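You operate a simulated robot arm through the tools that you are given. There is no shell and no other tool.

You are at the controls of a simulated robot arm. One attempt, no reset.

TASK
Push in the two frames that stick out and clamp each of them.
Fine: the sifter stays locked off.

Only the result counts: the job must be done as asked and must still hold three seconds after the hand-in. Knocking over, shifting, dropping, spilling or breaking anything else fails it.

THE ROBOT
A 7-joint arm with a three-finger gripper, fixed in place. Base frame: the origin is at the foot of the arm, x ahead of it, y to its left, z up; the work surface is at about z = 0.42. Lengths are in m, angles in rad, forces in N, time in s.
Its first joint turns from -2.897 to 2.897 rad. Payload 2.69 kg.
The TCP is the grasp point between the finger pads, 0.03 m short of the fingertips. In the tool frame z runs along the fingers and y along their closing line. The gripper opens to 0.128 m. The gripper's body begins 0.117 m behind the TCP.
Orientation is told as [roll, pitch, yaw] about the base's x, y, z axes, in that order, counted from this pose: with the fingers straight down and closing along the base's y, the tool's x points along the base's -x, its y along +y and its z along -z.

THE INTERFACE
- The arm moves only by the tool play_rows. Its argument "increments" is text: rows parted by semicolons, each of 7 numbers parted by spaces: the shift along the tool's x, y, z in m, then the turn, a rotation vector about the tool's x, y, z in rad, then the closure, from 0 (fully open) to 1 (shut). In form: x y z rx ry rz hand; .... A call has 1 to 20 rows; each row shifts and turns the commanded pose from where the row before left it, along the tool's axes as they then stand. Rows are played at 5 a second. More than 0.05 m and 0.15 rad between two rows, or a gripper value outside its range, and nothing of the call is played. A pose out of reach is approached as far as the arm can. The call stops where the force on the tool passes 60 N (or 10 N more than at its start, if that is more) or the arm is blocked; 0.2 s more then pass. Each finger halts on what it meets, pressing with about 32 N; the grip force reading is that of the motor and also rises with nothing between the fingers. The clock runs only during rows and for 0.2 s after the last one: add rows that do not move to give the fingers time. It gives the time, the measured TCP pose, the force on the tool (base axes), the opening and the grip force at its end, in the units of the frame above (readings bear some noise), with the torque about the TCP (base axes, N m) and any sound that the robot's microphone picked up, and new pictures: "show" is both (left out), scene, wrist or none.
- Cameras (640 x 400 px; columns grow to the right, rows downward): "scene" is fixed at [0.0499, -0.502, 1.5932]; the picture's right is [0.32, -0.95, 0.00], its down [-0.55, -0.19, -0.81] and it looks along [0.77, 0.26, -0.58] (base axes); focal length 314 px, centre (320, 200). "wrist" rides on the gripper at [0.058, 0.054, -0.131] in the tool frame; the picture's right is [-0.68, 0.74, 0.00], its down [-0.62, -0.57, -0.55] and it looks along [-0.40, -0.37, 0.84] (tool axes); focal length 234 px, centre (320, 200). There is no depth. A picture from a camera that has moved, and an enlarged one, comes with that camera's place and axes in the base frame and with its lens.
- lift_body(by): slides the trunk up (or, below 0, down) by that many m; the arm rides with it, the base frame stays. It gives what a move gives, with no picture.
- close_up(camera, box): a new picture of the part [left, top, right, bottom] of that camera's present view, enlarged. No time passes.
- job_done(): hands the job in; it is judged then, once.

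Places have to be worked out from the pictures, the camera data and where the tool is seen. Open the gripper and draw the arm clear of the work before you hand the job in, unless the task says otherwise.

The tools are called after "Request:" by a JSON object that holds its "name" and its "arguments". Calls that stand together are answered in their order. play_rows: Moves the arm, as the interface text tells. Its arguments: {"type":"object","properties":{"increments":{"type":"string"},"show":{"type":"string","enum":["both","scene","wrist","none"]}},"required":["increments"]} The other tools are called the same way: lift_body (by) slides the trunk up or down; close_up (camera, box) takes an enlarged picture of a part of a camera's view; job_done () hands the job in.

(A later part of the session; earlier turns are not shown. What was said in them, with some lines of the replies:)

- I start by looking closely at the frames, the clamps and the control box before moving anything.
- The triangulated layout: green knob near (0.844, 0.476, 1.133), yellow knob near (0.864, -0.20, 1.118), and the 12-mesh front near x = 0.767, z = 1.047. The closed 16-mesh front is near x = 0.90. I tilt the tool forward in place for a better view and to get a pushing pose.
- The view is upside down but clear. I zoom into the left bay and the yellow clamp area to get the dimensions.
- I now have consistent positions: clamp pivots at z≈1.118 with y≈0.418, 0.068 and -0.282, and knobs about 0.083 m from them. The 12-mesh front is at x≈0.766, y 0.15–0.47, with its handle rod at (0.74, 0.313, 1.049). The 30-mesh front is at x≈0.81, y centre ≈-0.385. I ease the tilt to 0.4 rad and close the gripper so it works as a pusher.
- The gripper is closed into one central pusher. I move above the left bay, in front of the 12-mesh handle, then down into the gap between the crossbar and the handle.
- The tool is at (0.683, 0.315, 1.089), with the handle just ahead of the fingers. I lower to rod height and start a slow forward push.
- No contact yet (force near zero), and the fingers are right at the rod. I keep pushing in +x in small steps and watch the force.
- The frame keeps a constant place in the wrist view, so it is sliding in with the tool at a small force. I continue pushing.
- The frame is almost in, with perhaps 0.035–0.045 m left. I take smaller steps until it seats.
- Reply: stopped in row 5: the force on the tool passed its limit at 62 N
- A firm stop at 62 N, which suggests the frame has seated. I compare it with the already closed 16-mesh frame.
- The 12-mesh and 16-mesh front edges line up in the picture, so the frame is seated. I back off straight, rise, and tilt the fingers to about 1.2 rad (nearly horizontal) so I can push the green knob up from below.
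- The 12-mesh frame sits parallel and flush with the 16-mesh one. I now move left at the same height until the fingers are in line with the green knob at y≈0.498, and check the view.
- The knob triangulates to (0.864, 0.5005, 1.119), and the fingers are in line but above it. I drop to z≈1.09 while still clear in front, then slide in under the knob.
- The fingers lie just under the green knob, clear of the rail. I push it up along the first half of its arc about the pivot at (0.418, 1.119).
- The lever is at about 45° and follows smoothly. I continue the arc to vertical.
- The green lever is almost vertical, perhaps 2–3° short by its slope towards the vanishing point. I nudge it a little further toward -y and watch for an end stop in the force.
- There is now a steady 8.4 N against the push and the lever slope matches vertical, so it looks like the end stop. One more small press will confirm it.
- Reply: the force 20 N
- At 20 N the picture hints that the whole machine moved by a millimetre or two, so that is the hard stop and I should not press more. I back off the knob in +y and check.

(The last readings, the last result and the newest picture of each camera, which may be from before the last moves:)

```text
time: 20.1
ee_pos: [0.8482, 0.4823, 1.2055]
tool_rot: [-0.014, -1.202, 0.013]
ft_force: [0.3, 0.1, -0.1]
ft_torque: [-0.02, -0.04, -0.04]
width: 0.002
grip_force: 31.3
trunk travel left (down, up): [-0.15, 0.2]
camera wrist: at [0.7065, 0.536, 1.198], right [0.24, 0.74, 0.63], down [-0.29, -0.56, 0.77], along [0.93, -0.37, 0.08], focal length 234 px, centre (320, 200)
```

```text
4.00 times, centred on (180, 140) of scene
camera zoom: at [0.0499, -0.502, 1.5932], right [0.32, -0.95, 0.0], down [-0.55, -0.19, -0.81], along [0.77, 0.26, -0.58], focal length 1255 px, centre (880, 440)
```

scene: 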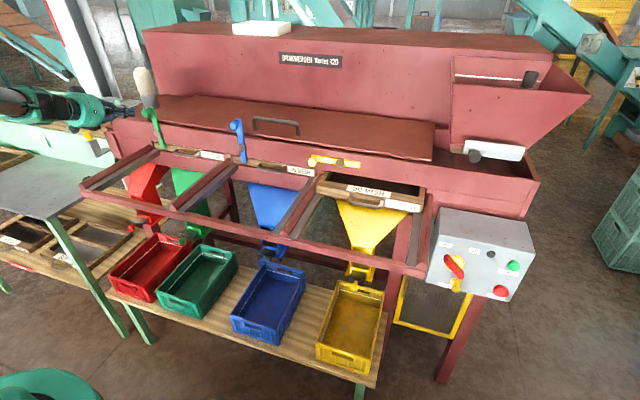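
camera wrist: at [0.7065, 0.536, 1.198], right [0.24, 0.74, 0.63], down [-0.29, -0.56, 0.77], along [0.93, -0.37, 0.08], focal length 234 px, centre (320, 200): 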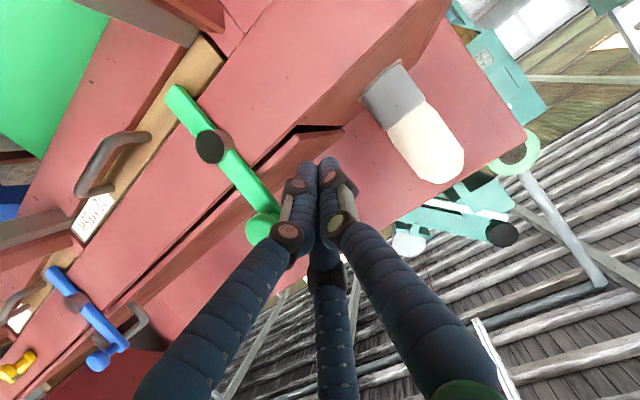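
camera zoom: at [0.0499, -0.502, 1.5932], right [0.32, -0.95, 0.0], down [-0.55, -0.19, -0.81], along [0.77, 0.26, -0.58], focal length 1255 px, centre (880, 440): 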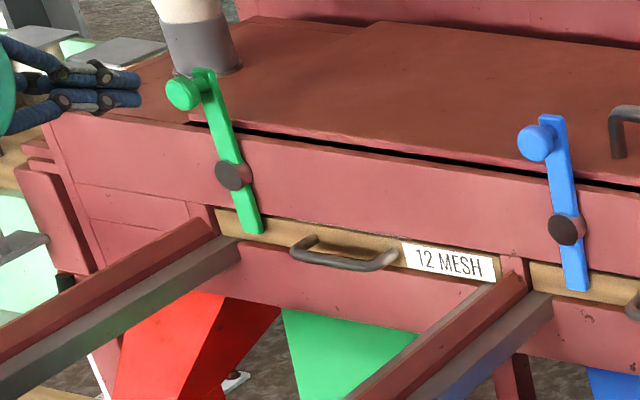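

The deck swung back to where it was, so it is spring-mounted and nothing was displaced. The green lever stays vertical over the seated 12-mesh frame. I retreat, then travel toward the right bay while easing the tilt back to 0.4 rad.

Request:
{"name": "play_rows", "arguments": {"increments": "0.0168 0 -0.0435 0 0 0 1; 0.0168 0 -0.0435 0 0 0 1; 0.0168 0 -0.0435 0 0 0 1; 0 -0.0455 0 0 0 0 1; 0 -0.0455 0 0 0 0 1; 0 -0.0455 0 0 0 0 1; 0 -0.0455 0 0 0.134 0 1; 0 -0.0455 0 0 0.134 0 1; 0 -0.0455 0 0 0.134 0 1; 0 -0.0455 0 0 0.134 0 1; 0 -0.0455 0 0 0.134 0 1; 0 -0.0455 0 0 0.134 0 1; 0 -0.0455 0 0 0 0 1; 0 -0.0455 0 0 0 0 1; 0 0 0 0 0 0 1", "show": "both"}}

Request:
{"name": "close_up", "arguments": {"camera": "scene", "box": [100, 90, 330, 225]}}

```text
time: 23.4
ee_pos: [0.708, -0.021, 1.207]
tool_rot: [-0.004, -0.398, 0.0]
ft_force: [-0.1, -0.3, 0.4]
ft_torque: [0.03, 0.03, 0.02]
width: 0.0022
grip_force: 31.6
trunk travel left (down, up): [-0.15, 0.2]
camera wrist: at [0.6041, 0.034, 1.305], right [0.62, 0.74, 0.26], down [0.35, -0.56, 0.75], along [0.7, -0.37, -0.61], focal length 234 px, centre (320, 200)
```

scene: 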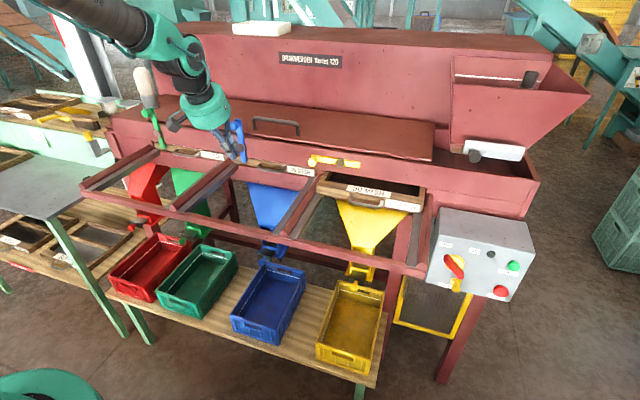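
wrist: 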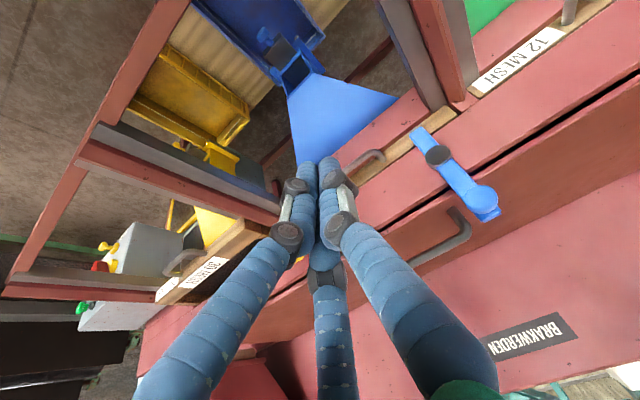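

```text
2.78 times, centred on (215, 158) of scene
camera zoom: at [0.0499, -0.502, 1.5932], right [0.32, -0.95, 0.0], down [-0.55, -0.19, -0.81], along [0.77, 0.26, -0.58], focal length 873 px, centre (612, 318)
```

zoom: 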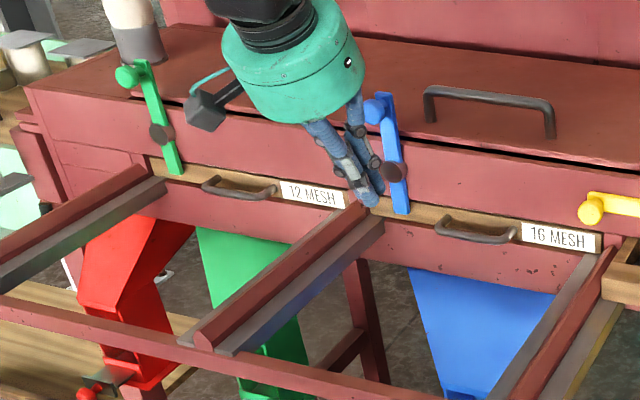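

The green clamp stays up. I continue to y≈-0.388 and lower to about z = 1.10 in front of the 30-mesh handle.

Request:
{"name": "play_rows", "arguments": {"increments": "0 -0.0459 0 0 0 0 1; 0 -0.0459 0 0 0 0 1; 0 -0.0459 0 0 0 0 1; 0 -0.0459 0 0 0 0 1; 0 -0.0459 0 0 0 0 1; 0 -0.0459 0 0 0 0 1; 0 -0.0459 0 0 0 0 1; 0 -0.0459 0 0 0 0 1; 0.0139 0 0.0329 0 0 0 1; 0.0139 0 0.0329 0 0 0 1; 0.0139 0 0.0329 0 0 0 1; 0 0 0 0 0 0 1", "show": "both"}}

Request:
{"name": "close_up", "arguments": {"camera": "scene", "box": [270, 130, 450, 245]}}

```text
time: 25.9
ee_pos: [0.708, -0.3871, 1.1017]
tool_rot: [-0.005, -0.399, 0.0]
ft_force: [0.4, -0.2, 0.2]
ft_torque: [-0.01, 0.02, 0.0]
width: 0.0022
grip_force: 31.5
trunk travel left (down, up): [-0.15, 0.2]
camera wrist: at [0.6039, -0.3332, 1.2005], right [0.62, 0.74, 0.26], down [0.35, -0.56, 0.75], along [0.7, -0.37, -0.61], focal length 234 px, centre (320, 200)
```

scene: 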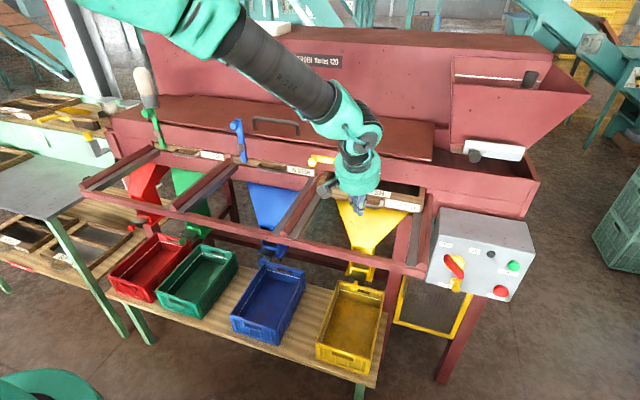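
wrist: 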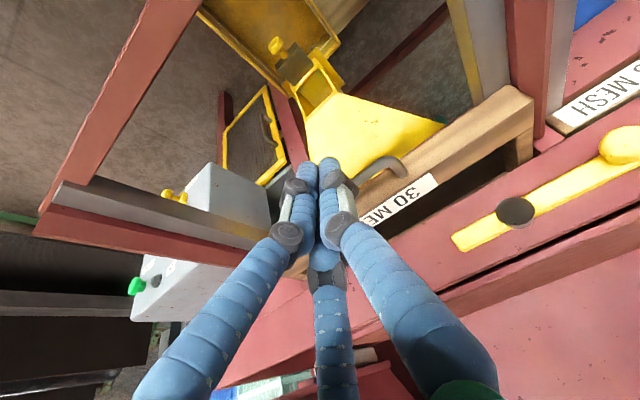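

```text
3.48 times, centred on (360, 188) of scene
camera zoom: at [0.0499, -0.502, 1.5932], right [0.32, -0.95, 0.0], down [-0.55, -0.19, -0.81], along [0.77, 0.26, -0.58], focal length 1091 px, centre (181, 244)
```

zoom: 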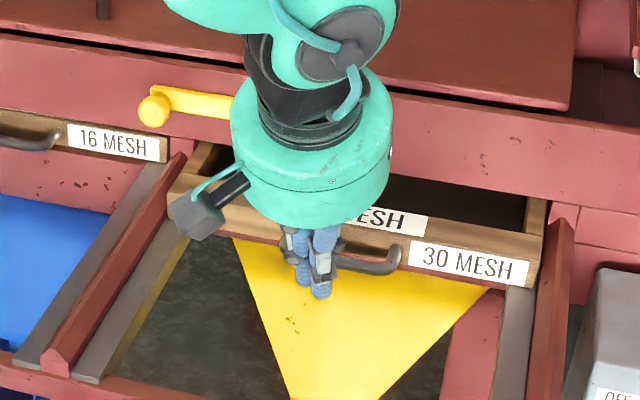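

The fingers are in front of the 30-mesh handle with free space below. I lower to rod height and advance slowly.

Request:
{"name": "play_rows", "arguments": {"increments": "0.0092 0 0.0218 0 0 0 1; 0.0092 0 0.0218 0 0 0 1; -0.0138 0 0.0058 0 0 0 1; -0.0138 0 0.0058 0 0 0 1; -0.0138 0 0.0058 0 0 0 1; -0.0138 0 0.0058 0 0 0 1; -0.0138 0 0.0058 0 0 0 1; 0 0 0 0 0 0 1", "show": "both"}}

```text
time: 27.8
ee_pos: [0.7832, -0.3865, 1.0565]
tool_rot: [-0.004, -0.401, 0.001]
ft_force: [-0.1, 0.2, -1.0]
ft_torque: [-0.02, -0.01, 0.03]
width: 0.0021
grip_force: 31.7
trunk travel left (down, up): [-0.15, 0.2]
camera wrist: at [0.6793, -0.3327, 1.1537], right [0.62, 0.74, 0.26], down [0.35, -0.56, 0.75], along [0.7, -0.37, -0.61], focal length 234 px, centre (320, 200)
```

scene: 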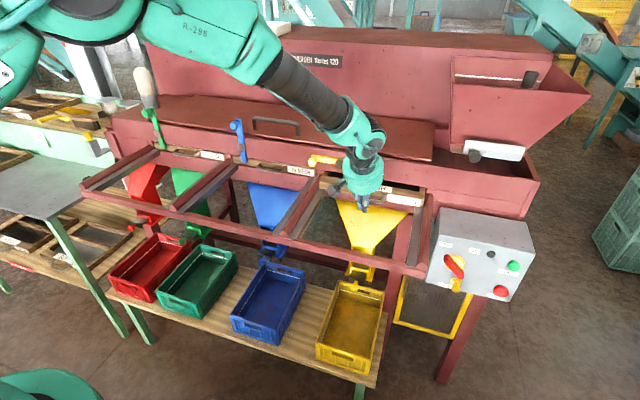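
wrist: 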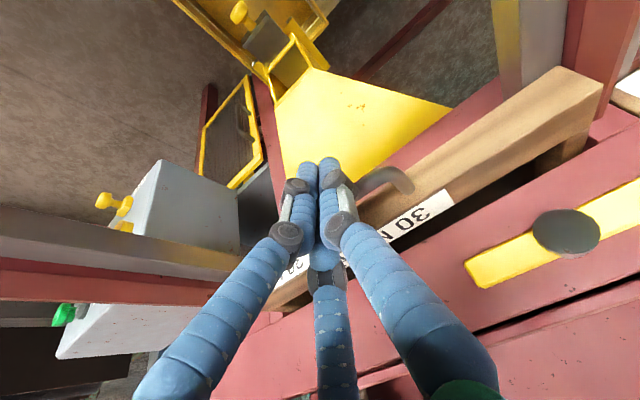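

The frame is now at the fingers, with the same view as during the first push. I push on toward the same seated depth (TCP x ≈ 0.848).

Request:
{"name": "play_rows", "arguments": {"increments": "-0.0138 0 0.0058 0 0 0 1; -0.0138 0 0.0058 0 0 0 1; -0.0138 0 0.0058 0 0 0 1; -0.0074 0 0.0031 0 0 0 1; -0.0055 0 0.0023 0 0 0 1; -0.0037 0 0.0016 0 0 0 1; 0 0 0 0 0 0 1", "show": "both"}}

Request:
{"name": "close_up", "arguments": {"camera": "scene", "box": [230, 130, 450, 245]}}

```text
time: 29.4
ee_pos: [0.8451, -0.3874, 1.0542]
tool_rot: [-0.004, -0.398, 0.002]
ft_force: [-4.4, -1.0, -0.9]
ft_torque: [-0.02, 0.01, -0.02]
width: 0.0018
grip_force: 31.3
trunk travel left (down, up): [-0.15, 0.2]
camera wrist: at [0.7418, -0.3329, 1.153], right [0.62, 0.74, 0.26], down [0.35, -0.56, 0.75], along [0.7, -0.37, -0.61], focal length 234 px, centre (320, 200)
```

scene: 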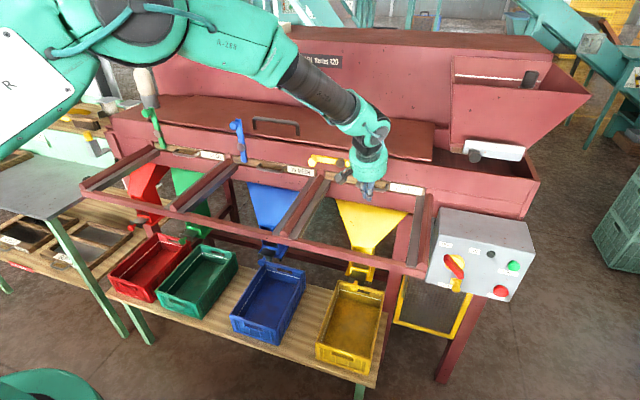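
wrist: 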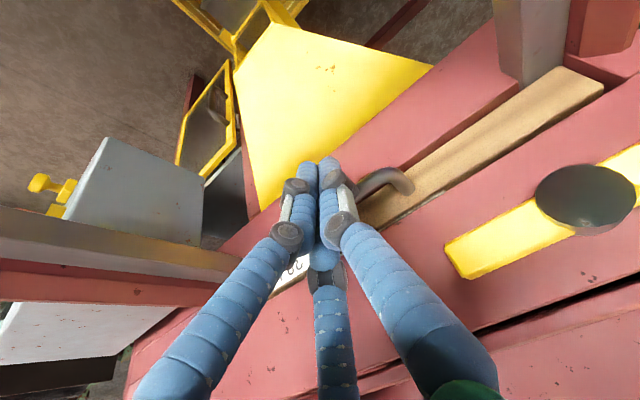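

```text
2.91 times, centred on (340, 188) of scene
camera zoom: at [0.0499, -0.502, 1.5932], right [0.32, -0.95, 0.0], down [-0.55, -0.19, -0.81], along [0.77, 0.26, -0.58], focal length 913 px, centre (262, 236)
```

zoom: 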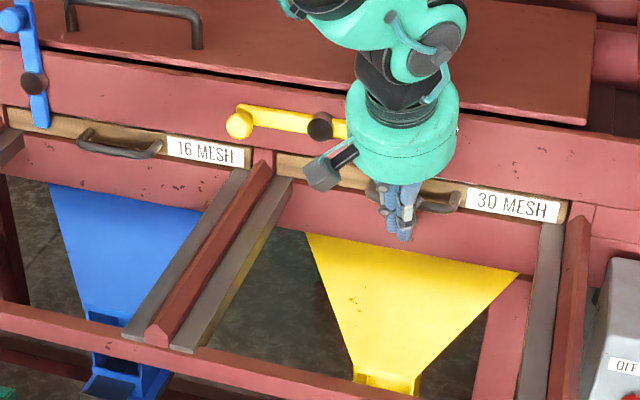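

The force is only 4 N and the frame looks nearly flush, so I press on with 4 mm steps until a firm stop.

Request:
{"name": "play_rows", "arguments": {"increments": "-0.0037 0 0.0016 0 0 0 1; -0.0037 0 0.0016 0 0 0 1; 0 0 0 0 0 0 1", "show": "wrist"}}

```text
time: 30.0
ee_pos: [0.8476, -0.387, 1.0494]
tool_rot: [0.002, -0.386, -0.002]
ft_force: [-16.7, 0.7, 1.7]
ft_torque: [-0.03, -0.07, -0.1]
width: 0.002
grip_force: 31.0
trunk travel left (down, up): [-0.15, 0.2]
stopped in row 3: the force on the tool passed its limit at 63 N (the readings are from after the stop); the commanded pose is now the measured one
camera wrist: at [0.7448, -0.3335, 1.1497], right [0.63, 0.74, 0.26], down [0.36, -0.57, 0.74], along [0.69, -0.37, -0.62], focal length 234 px, centre (320, 200)
```

wrist: 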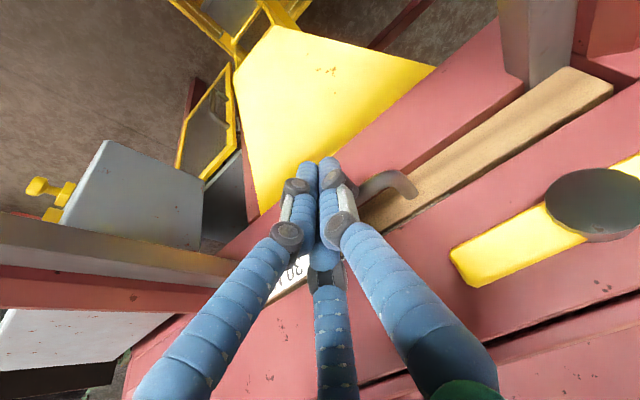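

It stopped hard at TCP x = 0.8476, the same depth as the first frame, so the 30-mesh frame is seated. I back off, rise, and tilt to about 1.2 rad as before.

Request:
{"name": "play_rows", "arguments": {"increments": "0.0185 0 -0.0075 0 0 0 1; 0.0278 0 -0.0113 0 0 0 1; 0.0278 0 -0.0113 0 0 0 1; -0.0151 0 -0.0371 0 0 0 1; -0.0151 0 -0.0371 0 0 0 1; -0.0151 0 -0.0371 0 0 0 1; 0 0 0 0 -0.136 0 1; 0 0 0 0 -0.136 0 1; 0 0 0 0 -0.136 0 1; 0 0 0 0 -0.136 0 1; 0 0 0 0 -0.136 0 1; 0 0 0 0 -0.136 0 1; 0 0 0 0 0 0 1", "show": "both"}}

Request:
{"name": "close_up", "arguments": {"camera": "scene", "box": [230, 130, 450, 245]}}

```text
time: 32.8
ee_pos: [0.7697, -0.3863, 1.1714]
tool_rot: [-0.002, -1.207, 0.0]
ft_force: [0.8, 0.2, 0.5]
ft_torque: [0.0, 0.0, -0.01]
width: 0.002
grip_force: 30.9
trunk travel left (down, up): [-0.15, 0.2]
camera wrist: at [0.6273, -0.3335, 1.1631], right [0.24, 0.74, 0.63], down [-0.29, -0.56, 0.77], along [0.92, -0.37, 0.08], focal length 234 px, centre (320, 200)
```

scene: 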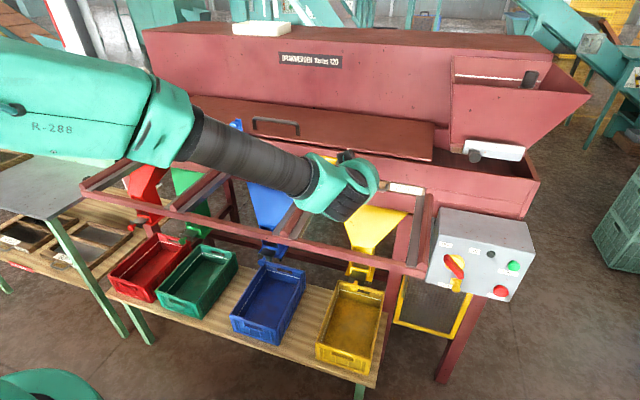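
wrist: 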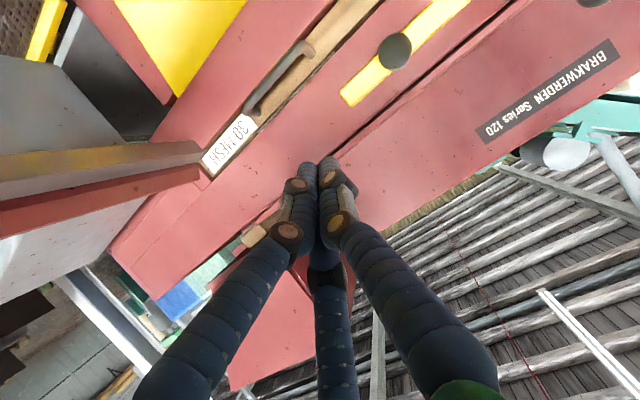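

```text
2.91 times, centred on (340, 188) of scene
camera zoom: at [0.0499, -0.502, 1.5932], right [0.32, -0.95, 0.0], down [-0.55, -0.19, -0.81], along [0.77, 0.26, -0.58], focal length 913 px, centre (262, 236)
```

zoom: 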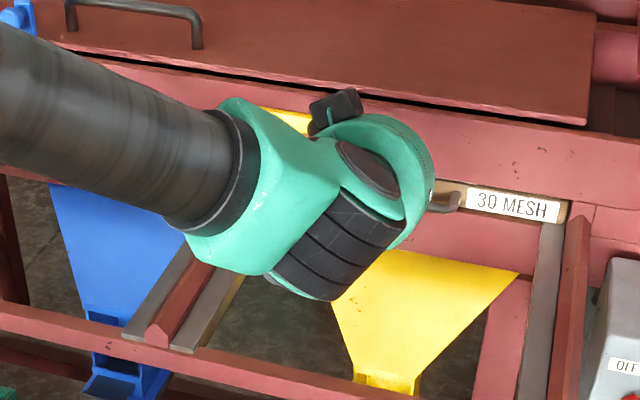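

By comparison with the left bay, the yellow pivot sits at y≈-0.284 and its knob at about -0.20. I shift left at the same height to line up with the yellow knob.

Request:
{"name": "play_rows", "arguments": {"increments": "0 0.0456 0 0 0 0 1; 0 0.0456 0 0 0 0 1; 0 0.0456 0 0 0 0 1; 0 0.0456 0 0 0 0 1; 0 0 0 0 0 0 1", "show": "both"}}

Request:
{"name": "close_up", "arguments": {"camera": "wrist", "box": [220, 20, 500, 195]}}

```text
time: 34.0
ee_pos: [0.7709, -0.2028, 1.1701]
tool_rot: [-0.003, -1.207, -0.001]
ft_force: [0.1, 0.2, -0.9]
ft_torque: [-0.02, 0.01, -0.03]
width: 0.0023
grip_force: 31.2
trunk travel left (down, up): [-0.15, 0.2]
camera wrist: at [0.6277, -0.1496, 1.1627], right [0.24, 0.74, 0.63], down [-0.29, -0.56, 0.77], along [0.92, -0.37, 0.08], focal length 234 px, centre (320, 200)
```

scene: 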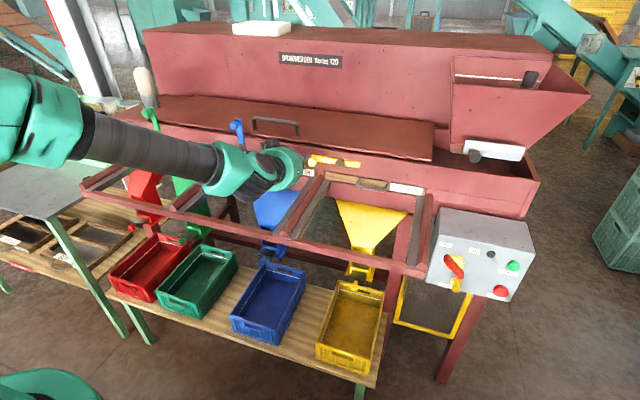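
wrist: 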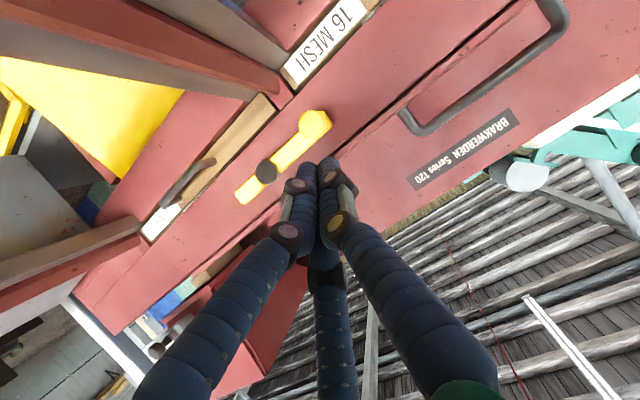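

```text
2.29 times, centred on (360, 108) of wrist
camera zoom: at [0.6277, -0.1496, 1.1627], right [0.24, 0.74, 0.63], down [-0.29, -0.56, 0.77], along [0.92, -0.37, 0.08], focal length 535 px, centre (229, 411)
```

zoom: 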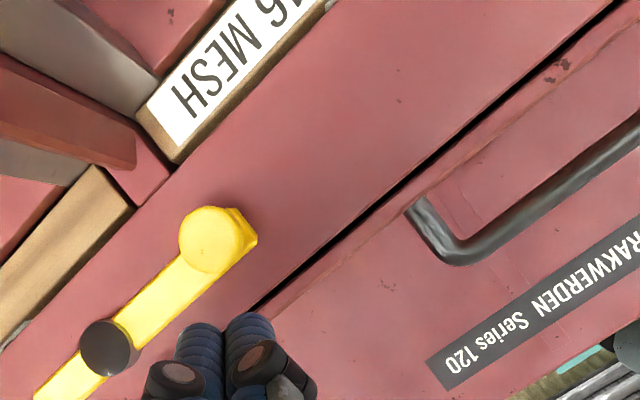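

The view matches the green case almost exactly, so the yellow knob is about 0.701 m to the right of the green one. I drop to z≈1.09 in front, then slide under the yellow knob.

Request:
{"name": "play_rows", "arguments": {"increments": "0.0373 0 0.0143 0 0 0 1; 0.0373 0 0.0143 0 0 0 1; 0 0 0 0 0 0 1; -0.0094 0 0.0244 0 0 0 1; -0.0094 0 0.0244 0 0 0 1; -0.0094 0 0.0244 0 0 0 1; 0 0 0 0 0 0 1", "show": "both"}}

Request:
{"name": "close_up", "arguments": {"camera": "wrist", "box": [220, 60, 500, 235]}}

Request:
{"name": "close_up", "arguments": {"camera": "scene", "box": [220, 120, 380, 220]}}

```text
time: 35.6
ee_pos: [0.8494, -0.2046, 1.0902]
tool_rot: [-0.002, -1.203, -0.001]
ft_force: [0.7, 0.5, -0.3]
ft_torque: [0.0, -0.04, -0.01]
width: 0.0024
grip_force: 31.6
trunk travel left (down, up): [-0.15, 0.2]
camera wrist: at [0.7071, -0.1507, 1.0835], right [0.24, 0.74, 0.63], down [-0.29, -0.57, 0.77], along [0.92, -0.37, 0.08], focal length 234 px, centre (320, 200)
```

scene: 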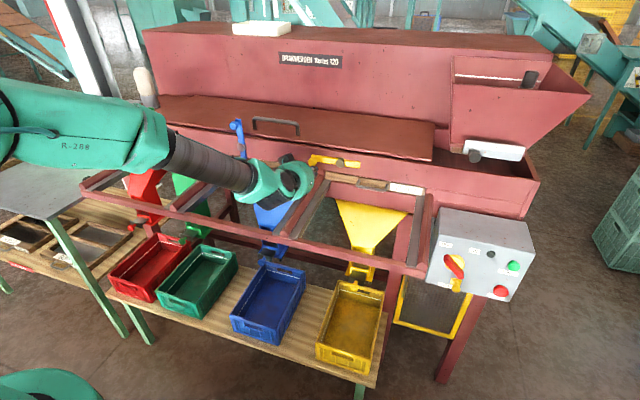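
wrist: 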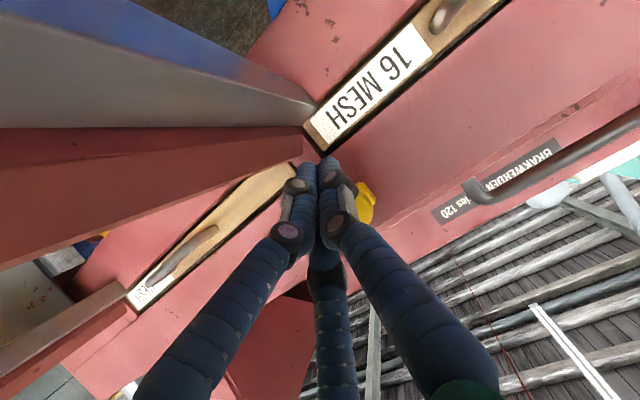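

```text
2.29 times, centred on (360, 148) of wrist
camera zoom: at [0.7071, -0.1507, 1.0835], right [0.24, 0.74, 0.63], down [-0.29, -0.57, 0.77], along [0.92, -0.37, 0.08], focal length 535 px, centre (229, 320)
```

zoom: 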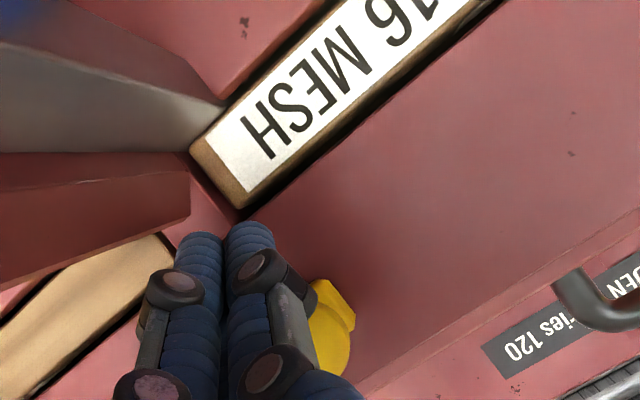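

```text
4.00 times, centred on (300, 170) of scene
camera zoom: at [0.0499, -0.502, 1.5932], right [0.32, -0.95, 0.0], down [-0.55, -0.19, -0.81], along [0.77, 0.26, -0.58], focal length 1255 px, centre (400, 320)
```

zoom: 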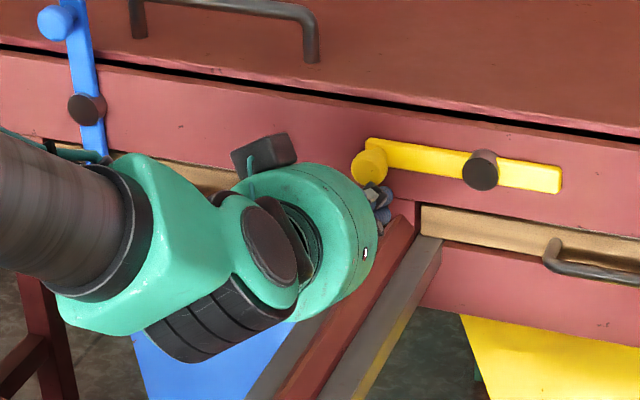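

This is the same relation as under the green knob. I push the yellow knob up along the first half of its arc.

Request:
{"name": "play_rows", "arguments": {"increments": "-0.0091 0.0036 -0.0035 0 0 0 1; -0.0136 0.003 -0.0052 0 0 0 1; -0.0139 0.0004 -0.0054 0 0 0 1; -0.0138 -0.0021 -0.0053 0 0 0 1; -0.0132 -0.0047 -0.0051 0 0 0 1; 0 0 0 0 0 0 1", "show": "both"}}

Request:
{"name": "close_up", "arguments": {"camera": "scene", "box": [220, 120, 380, 220]}}

```text
time: 37.0
ee_pos: [0.8481, -0.205, 1.1594]
tool_rot: [-0.002, -1.206, -0.001]
ft_force: [-0.2, -0.9, 0.3]
ft_torque: [0.02, 0.02, -0.03]
width: 0.0021
grip_force: 31.6
trunk travel left (down, up): [-0.15, 0.2]
camera wrist: at [0.7056, -0.1507, 1.1517], right [0.24, 0.74, 0.63], down [-0.29, -0.57, 0.77], along [0.92, -0.37, 0.08], focal length 234 px, centre (320, 200)
```

scene: 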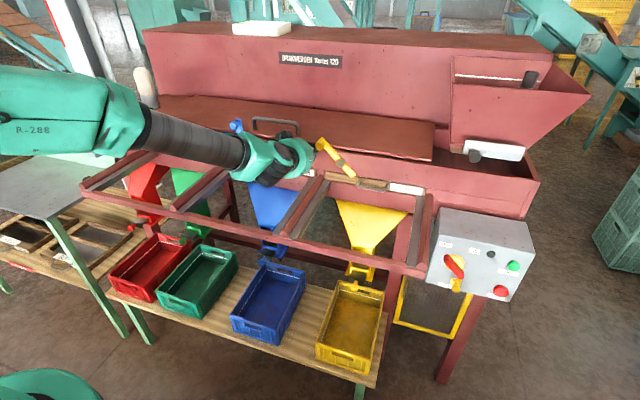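
wrist: 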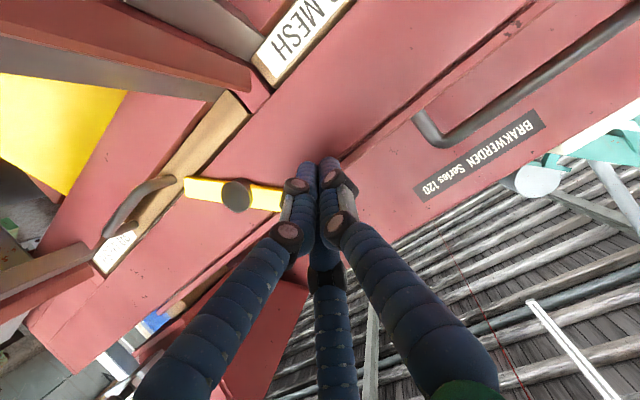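

```text
4.00 times, centred on (300, 170) of scene
camera zoom: at [0.0499, -0.502, 1.5932], right [0.32, -0.95, 0.0], down [-0.55, -0.19, -0.81], along [0.77, 0.26, -0.58], focal length 1255 px, centre (400, 320)
```

zoom: 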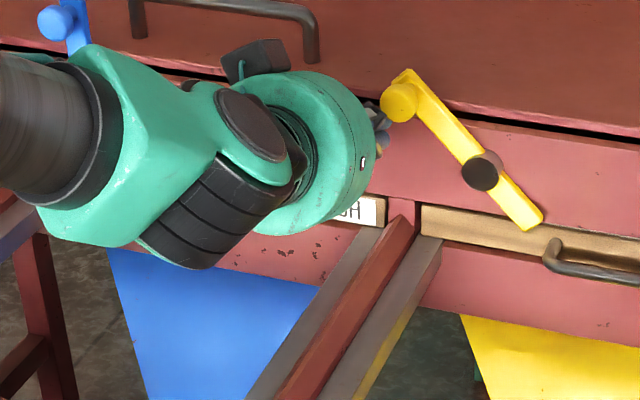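

It follows smoothly again. I continue the arc to vertical.

Request:
{"name": "play_rows", "arguments": {"increments": "-0.0123 -0.0071 -0.0047 0 0 0 1; -0.0109 -0.0093 -0.0042 0 0 0 1; -0.0092 -0.0111 -0.0036 0 0 0 1; -0.0073 -0.0127 -0.0028 0 0 0 1; -0.0051 -0.0139 -0.002 0 0 0 1; 0 -0.002 0 0 0 0 1; 0 0 0 0 0 0 1", "show": "both"}}

Request:
{"name": "close_up", "arguments": {"camera": "scene", "box": [220, 120, 380, 220]}}

```text
time: 38.6
ee_pos: [0.8479, -0.2595, 1.2081]
tool_rot: [0.0, -1.206, -0.002]
ft_force: [1.8, 3.7, 2.7]
ft_torque: [0.01, -0.05, 0.07]
width: 0.0023
grip_force: 31.6
trunk travel left (down, up): [-0.15, 0.2]
camera wrist: at [0.7058, -0.2066, 1.2007], right [0.24, 0.74, 0.63], down [-0.29, -0.57, 0.77], along [0.92, -0.37, 0.08], focal length 234 px, centre (320, 200)
```

scene: 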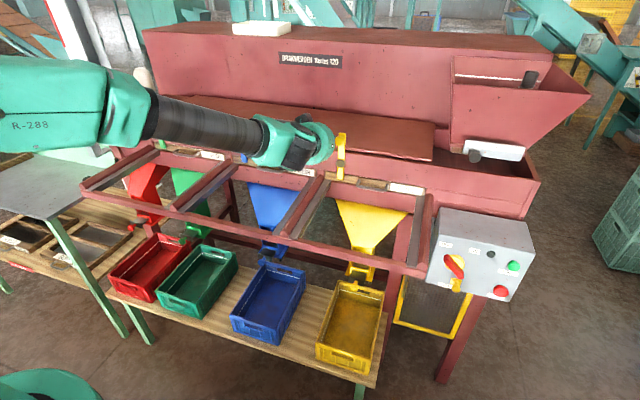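
wrist: 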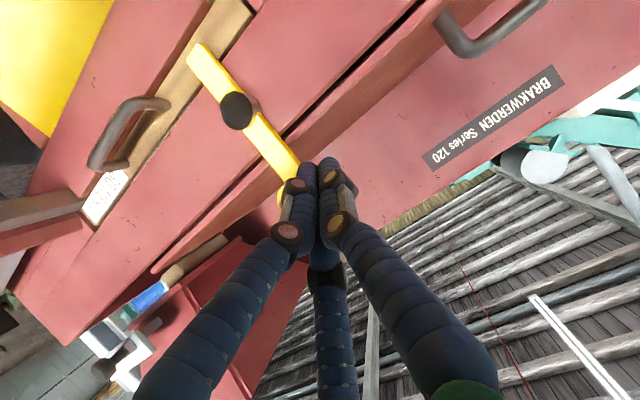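

```text
4.00 times, centred on (300, 170) of scene
camera zoom: at [0.0499, -0.502, 1.5932], right [0.32, -0.95, 0.0], down [-0.55, -0.19, -0.81], along [0.77, 0.26, -0.58], focal length 1255 px, centre (400, 320)
```

zoom: 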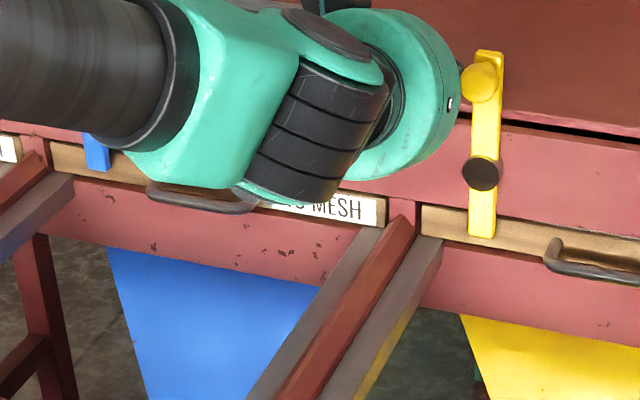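

The lever's slope (-0.044) matches the vertical vanishing direction, and 3.7 N is already building against the stop. I give one small 2 mm press to be as sure as with the green one, then back off.

Request:
{"name": "play_rows", "arguments": {"increments": "0 -0.0025 0 0 0 0 1; 0 0 0 0 0 0 1", "show": "none"}}

```text
time: 39.2
ee_pos: [0.8474, -0.2618, 1.2083]
tool_rot: [-0.002, -1.207, 0.001]
ft_force: [2.2, 13.6, 5.4]
ft_torque: [-0.05, -0.15, 0.33]
width: 0.002
grip_force: 31.4
trunk travel left (down, up): [-0.15, 0.2]
```

The force grew to 13.6 N with no further travel, so the yellow lever is on its stop. I back off sideways, then retreat away from the machine.

Request:
{"name": "play_rows", "arguments": {"increments": "0 0.006 0 0 0 0 1; 0 0.015 0 0 0 0 1; 0 0.02 0 0 0 0 1; 0.0168 0 -0.0435 0 0 0 1; 0.0168 0 -0.0435 0 0 0 1; 0.0168 0 -0.0435 0 0 0 1; -0.0373 0 -0.0143 0 0 0 1; -0.0373 0 -0.0143 0 0 0 1; 0 0 0 0 0 0 1", "show": "both"}}

Request:
{"name": "close_up", "arguments": {"camera": "scene", "box": [260, 120, 440, 230]}}

```text
time: 41.2
ee_pos: [0.7075, -0.2224, 1.2861]
tool_rot: [-0.001, -1.206, -0.002]
ft_force: [-0.3, -0.1, 0.3]
ft_torque: [0.02, 0.02, -0.01]
width: 0.002
grip_force: 31.3
trunk travel left (down, up): [-0.15, 0.2]
camera wrist: at [0.565, -0.1682, 1.2788], right [0.24, 0.74, 0.63], down [-0.29, -0.57, 0.77], along [0.92, -0.37, 0.08], focal length 234 px, centre (320, 200)
```

scene: 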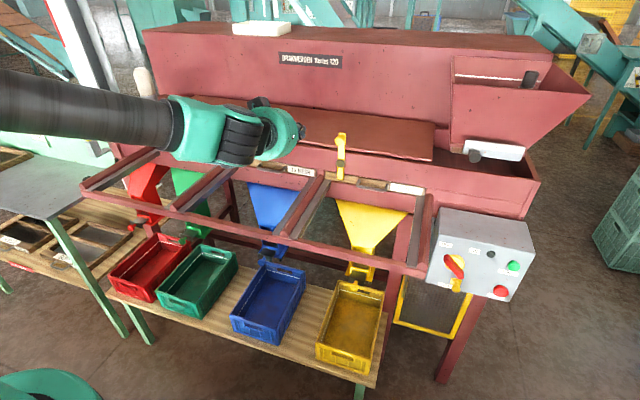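
wrist: 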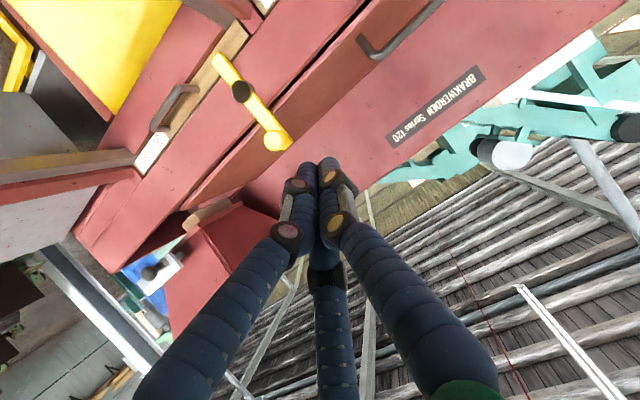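

```text
3.56 times, centred on (350, 175) of scene
camera zoom: at [0.0499, -0.502, 1.5932], right [0.32, -0.95, 0.0], down [-0.55, -0.19, -0.81], along [0.77, 0.26, -0.58], focal length 1116 px, centre (213, 289)
```

zoom: 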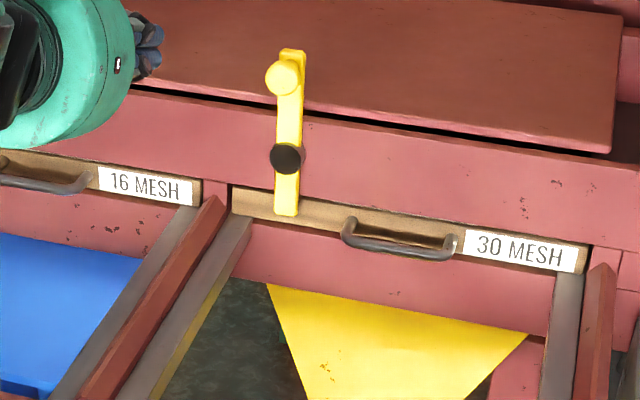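

Both levers are vertical and both frames flush. I straighten the tool, back away from the machine and open the gripper.

Request:
{"name": "play_rows", "arguments": {"increments": "0 0 0 0 0.134 0 1; 0 0 0 0 0.134 0 1; 0 0 0 0 0.134 0 1; 0 0 0 0 0.134 0 1; 0 0 0 0 0.134 0 1; 0 0 0 0 0.134 0 1; 0 0 0 0 0.134 0 1; 0 0 0 0 0.134 0 1; 0 0 0 0 0.134 0 1; 0.04 0 -0.02 0 0 0 0.5; 0.04 0 -0.02 0 0 0 0; 0.04 0 -0.02 0 0 0 0; 0.04 0 0 0 0 0 0; 0 0 0 0 0 0 0; 0 0 0 0 0 0 0", "show": "both"}}

Request:
{"name": "close_up", "arguments": {"camera": "scene", "box": [100, 90, 280, 205]}}

Request:
{"name": "close_up", "arguments": {"camera": "scene", "box": [260, 120, 440, 230]}}

Request:
{"name": "close_up", "arguments": {"camera": "scene", "box": [420, 200, 548, 310]}}

```text
time: 44.4
ee_pos: [0.5485, -0.2209, 1.3466]
tool_rot: [0.001, 0.002, -0.002]
ft_force: [-0.1, -0.3, -0.6]
ft_torque: [0.03, 0.05, 0.03]
width: 0.128
grip_force: 0.1
trunk travel left (down, up): [-0.15, 0.2]
camera wrist: at [0.4918, -0.1689, 1.4773], right [0.68, 0.74, 0.0], down [0.62, -0.57, 0.55], along [0.4, -0.37, -0.84], focal length 234 px, centre (320, 200)
```

scene: 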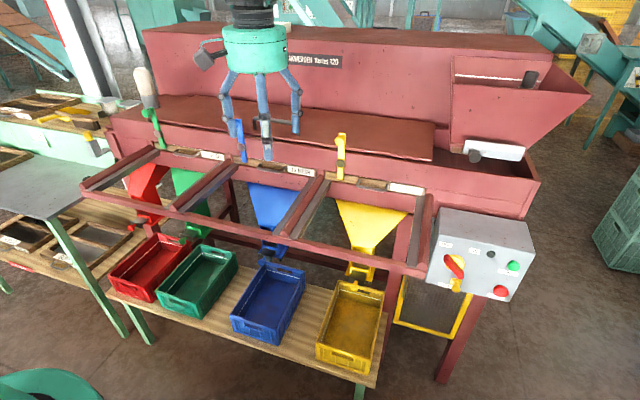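
wrist: 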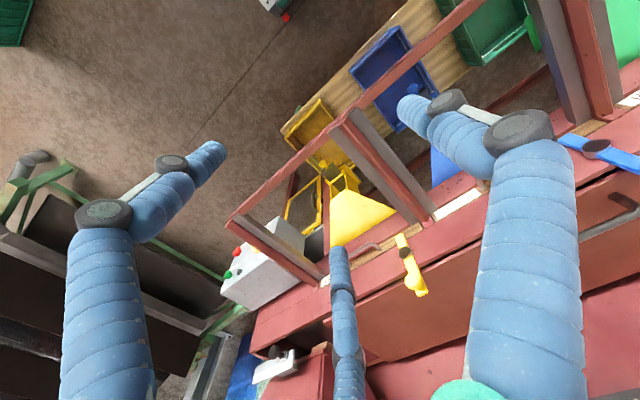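

```text
3.48 times, centred on (190, 148) of scene
camera zoom: at [0.0499, -0.502, 1.5932], right [0.32, -0.95, 0.0], down [-0.55, -0.19, -0.81], along [0.77, 0.26, -0.58], focal length 1091 px, centre (772, 383)
```

zoom: 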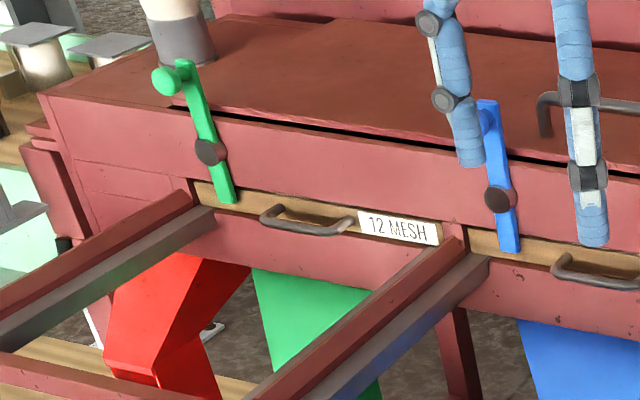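

```text
3.56 times, centred on (350, 175) of scene
camera zoom: at [0.0499, -0.502, 1.5932], right [0.32, -0.95, 0.0], down [-0.55, -0.19, -0.81], along [0.77, 0.26, -0.58], focal length 1116 px, centre (213, 289)
```

zoom: 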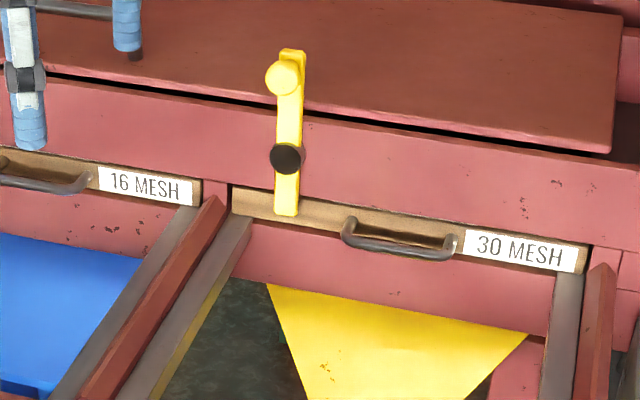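

```text
3.64 times, centred on (484, 255) of scene
camera zoom: at [0.0499, -0.502, 1.5932], right [0.32, -0.95, 0.0], down [-0.55, -0.19, -0.81], along [0.77, 0.26, -0.58], focal length 1141 px, centre (-276, 0)
```

zoom: 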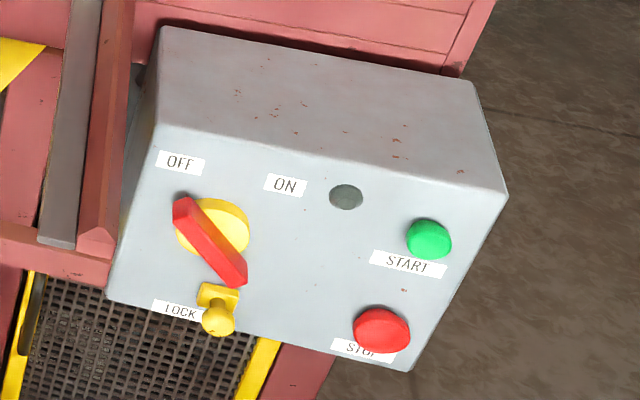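

Both frames are flush with the 16-mesh frame, and the green and yellow levers stand vertical like the blue one. The control box is still locked off, the gripper is open and the arm is clear, so I hand the job in.

Request:
{"name": "job_done", "arguments": {}}

```text
The job is handed in.
```

I pushed in the two frames that stuck out, the 12-mesh and the 30-mesh, and clamped both. The job is handed in; I have not seen the verdict.

- **Frames:** each one slid in until it stopped hard at about 62 N. Both ended at the same depth, level with the closed 16-mesh frame.
- **Clamps:** I turned the green and yellow levers up to their end stops. They now stand vertical in front of the frames, like the blue one.
- **Deck movement:** pressing the green lever against its stop at 20 N moved the machine by about 2 mm. It went back to where it was when I let go.
- **Sifter:** I did not touch the control box, and it is still locked off. The gripper is open and the arm is clear of the machine.
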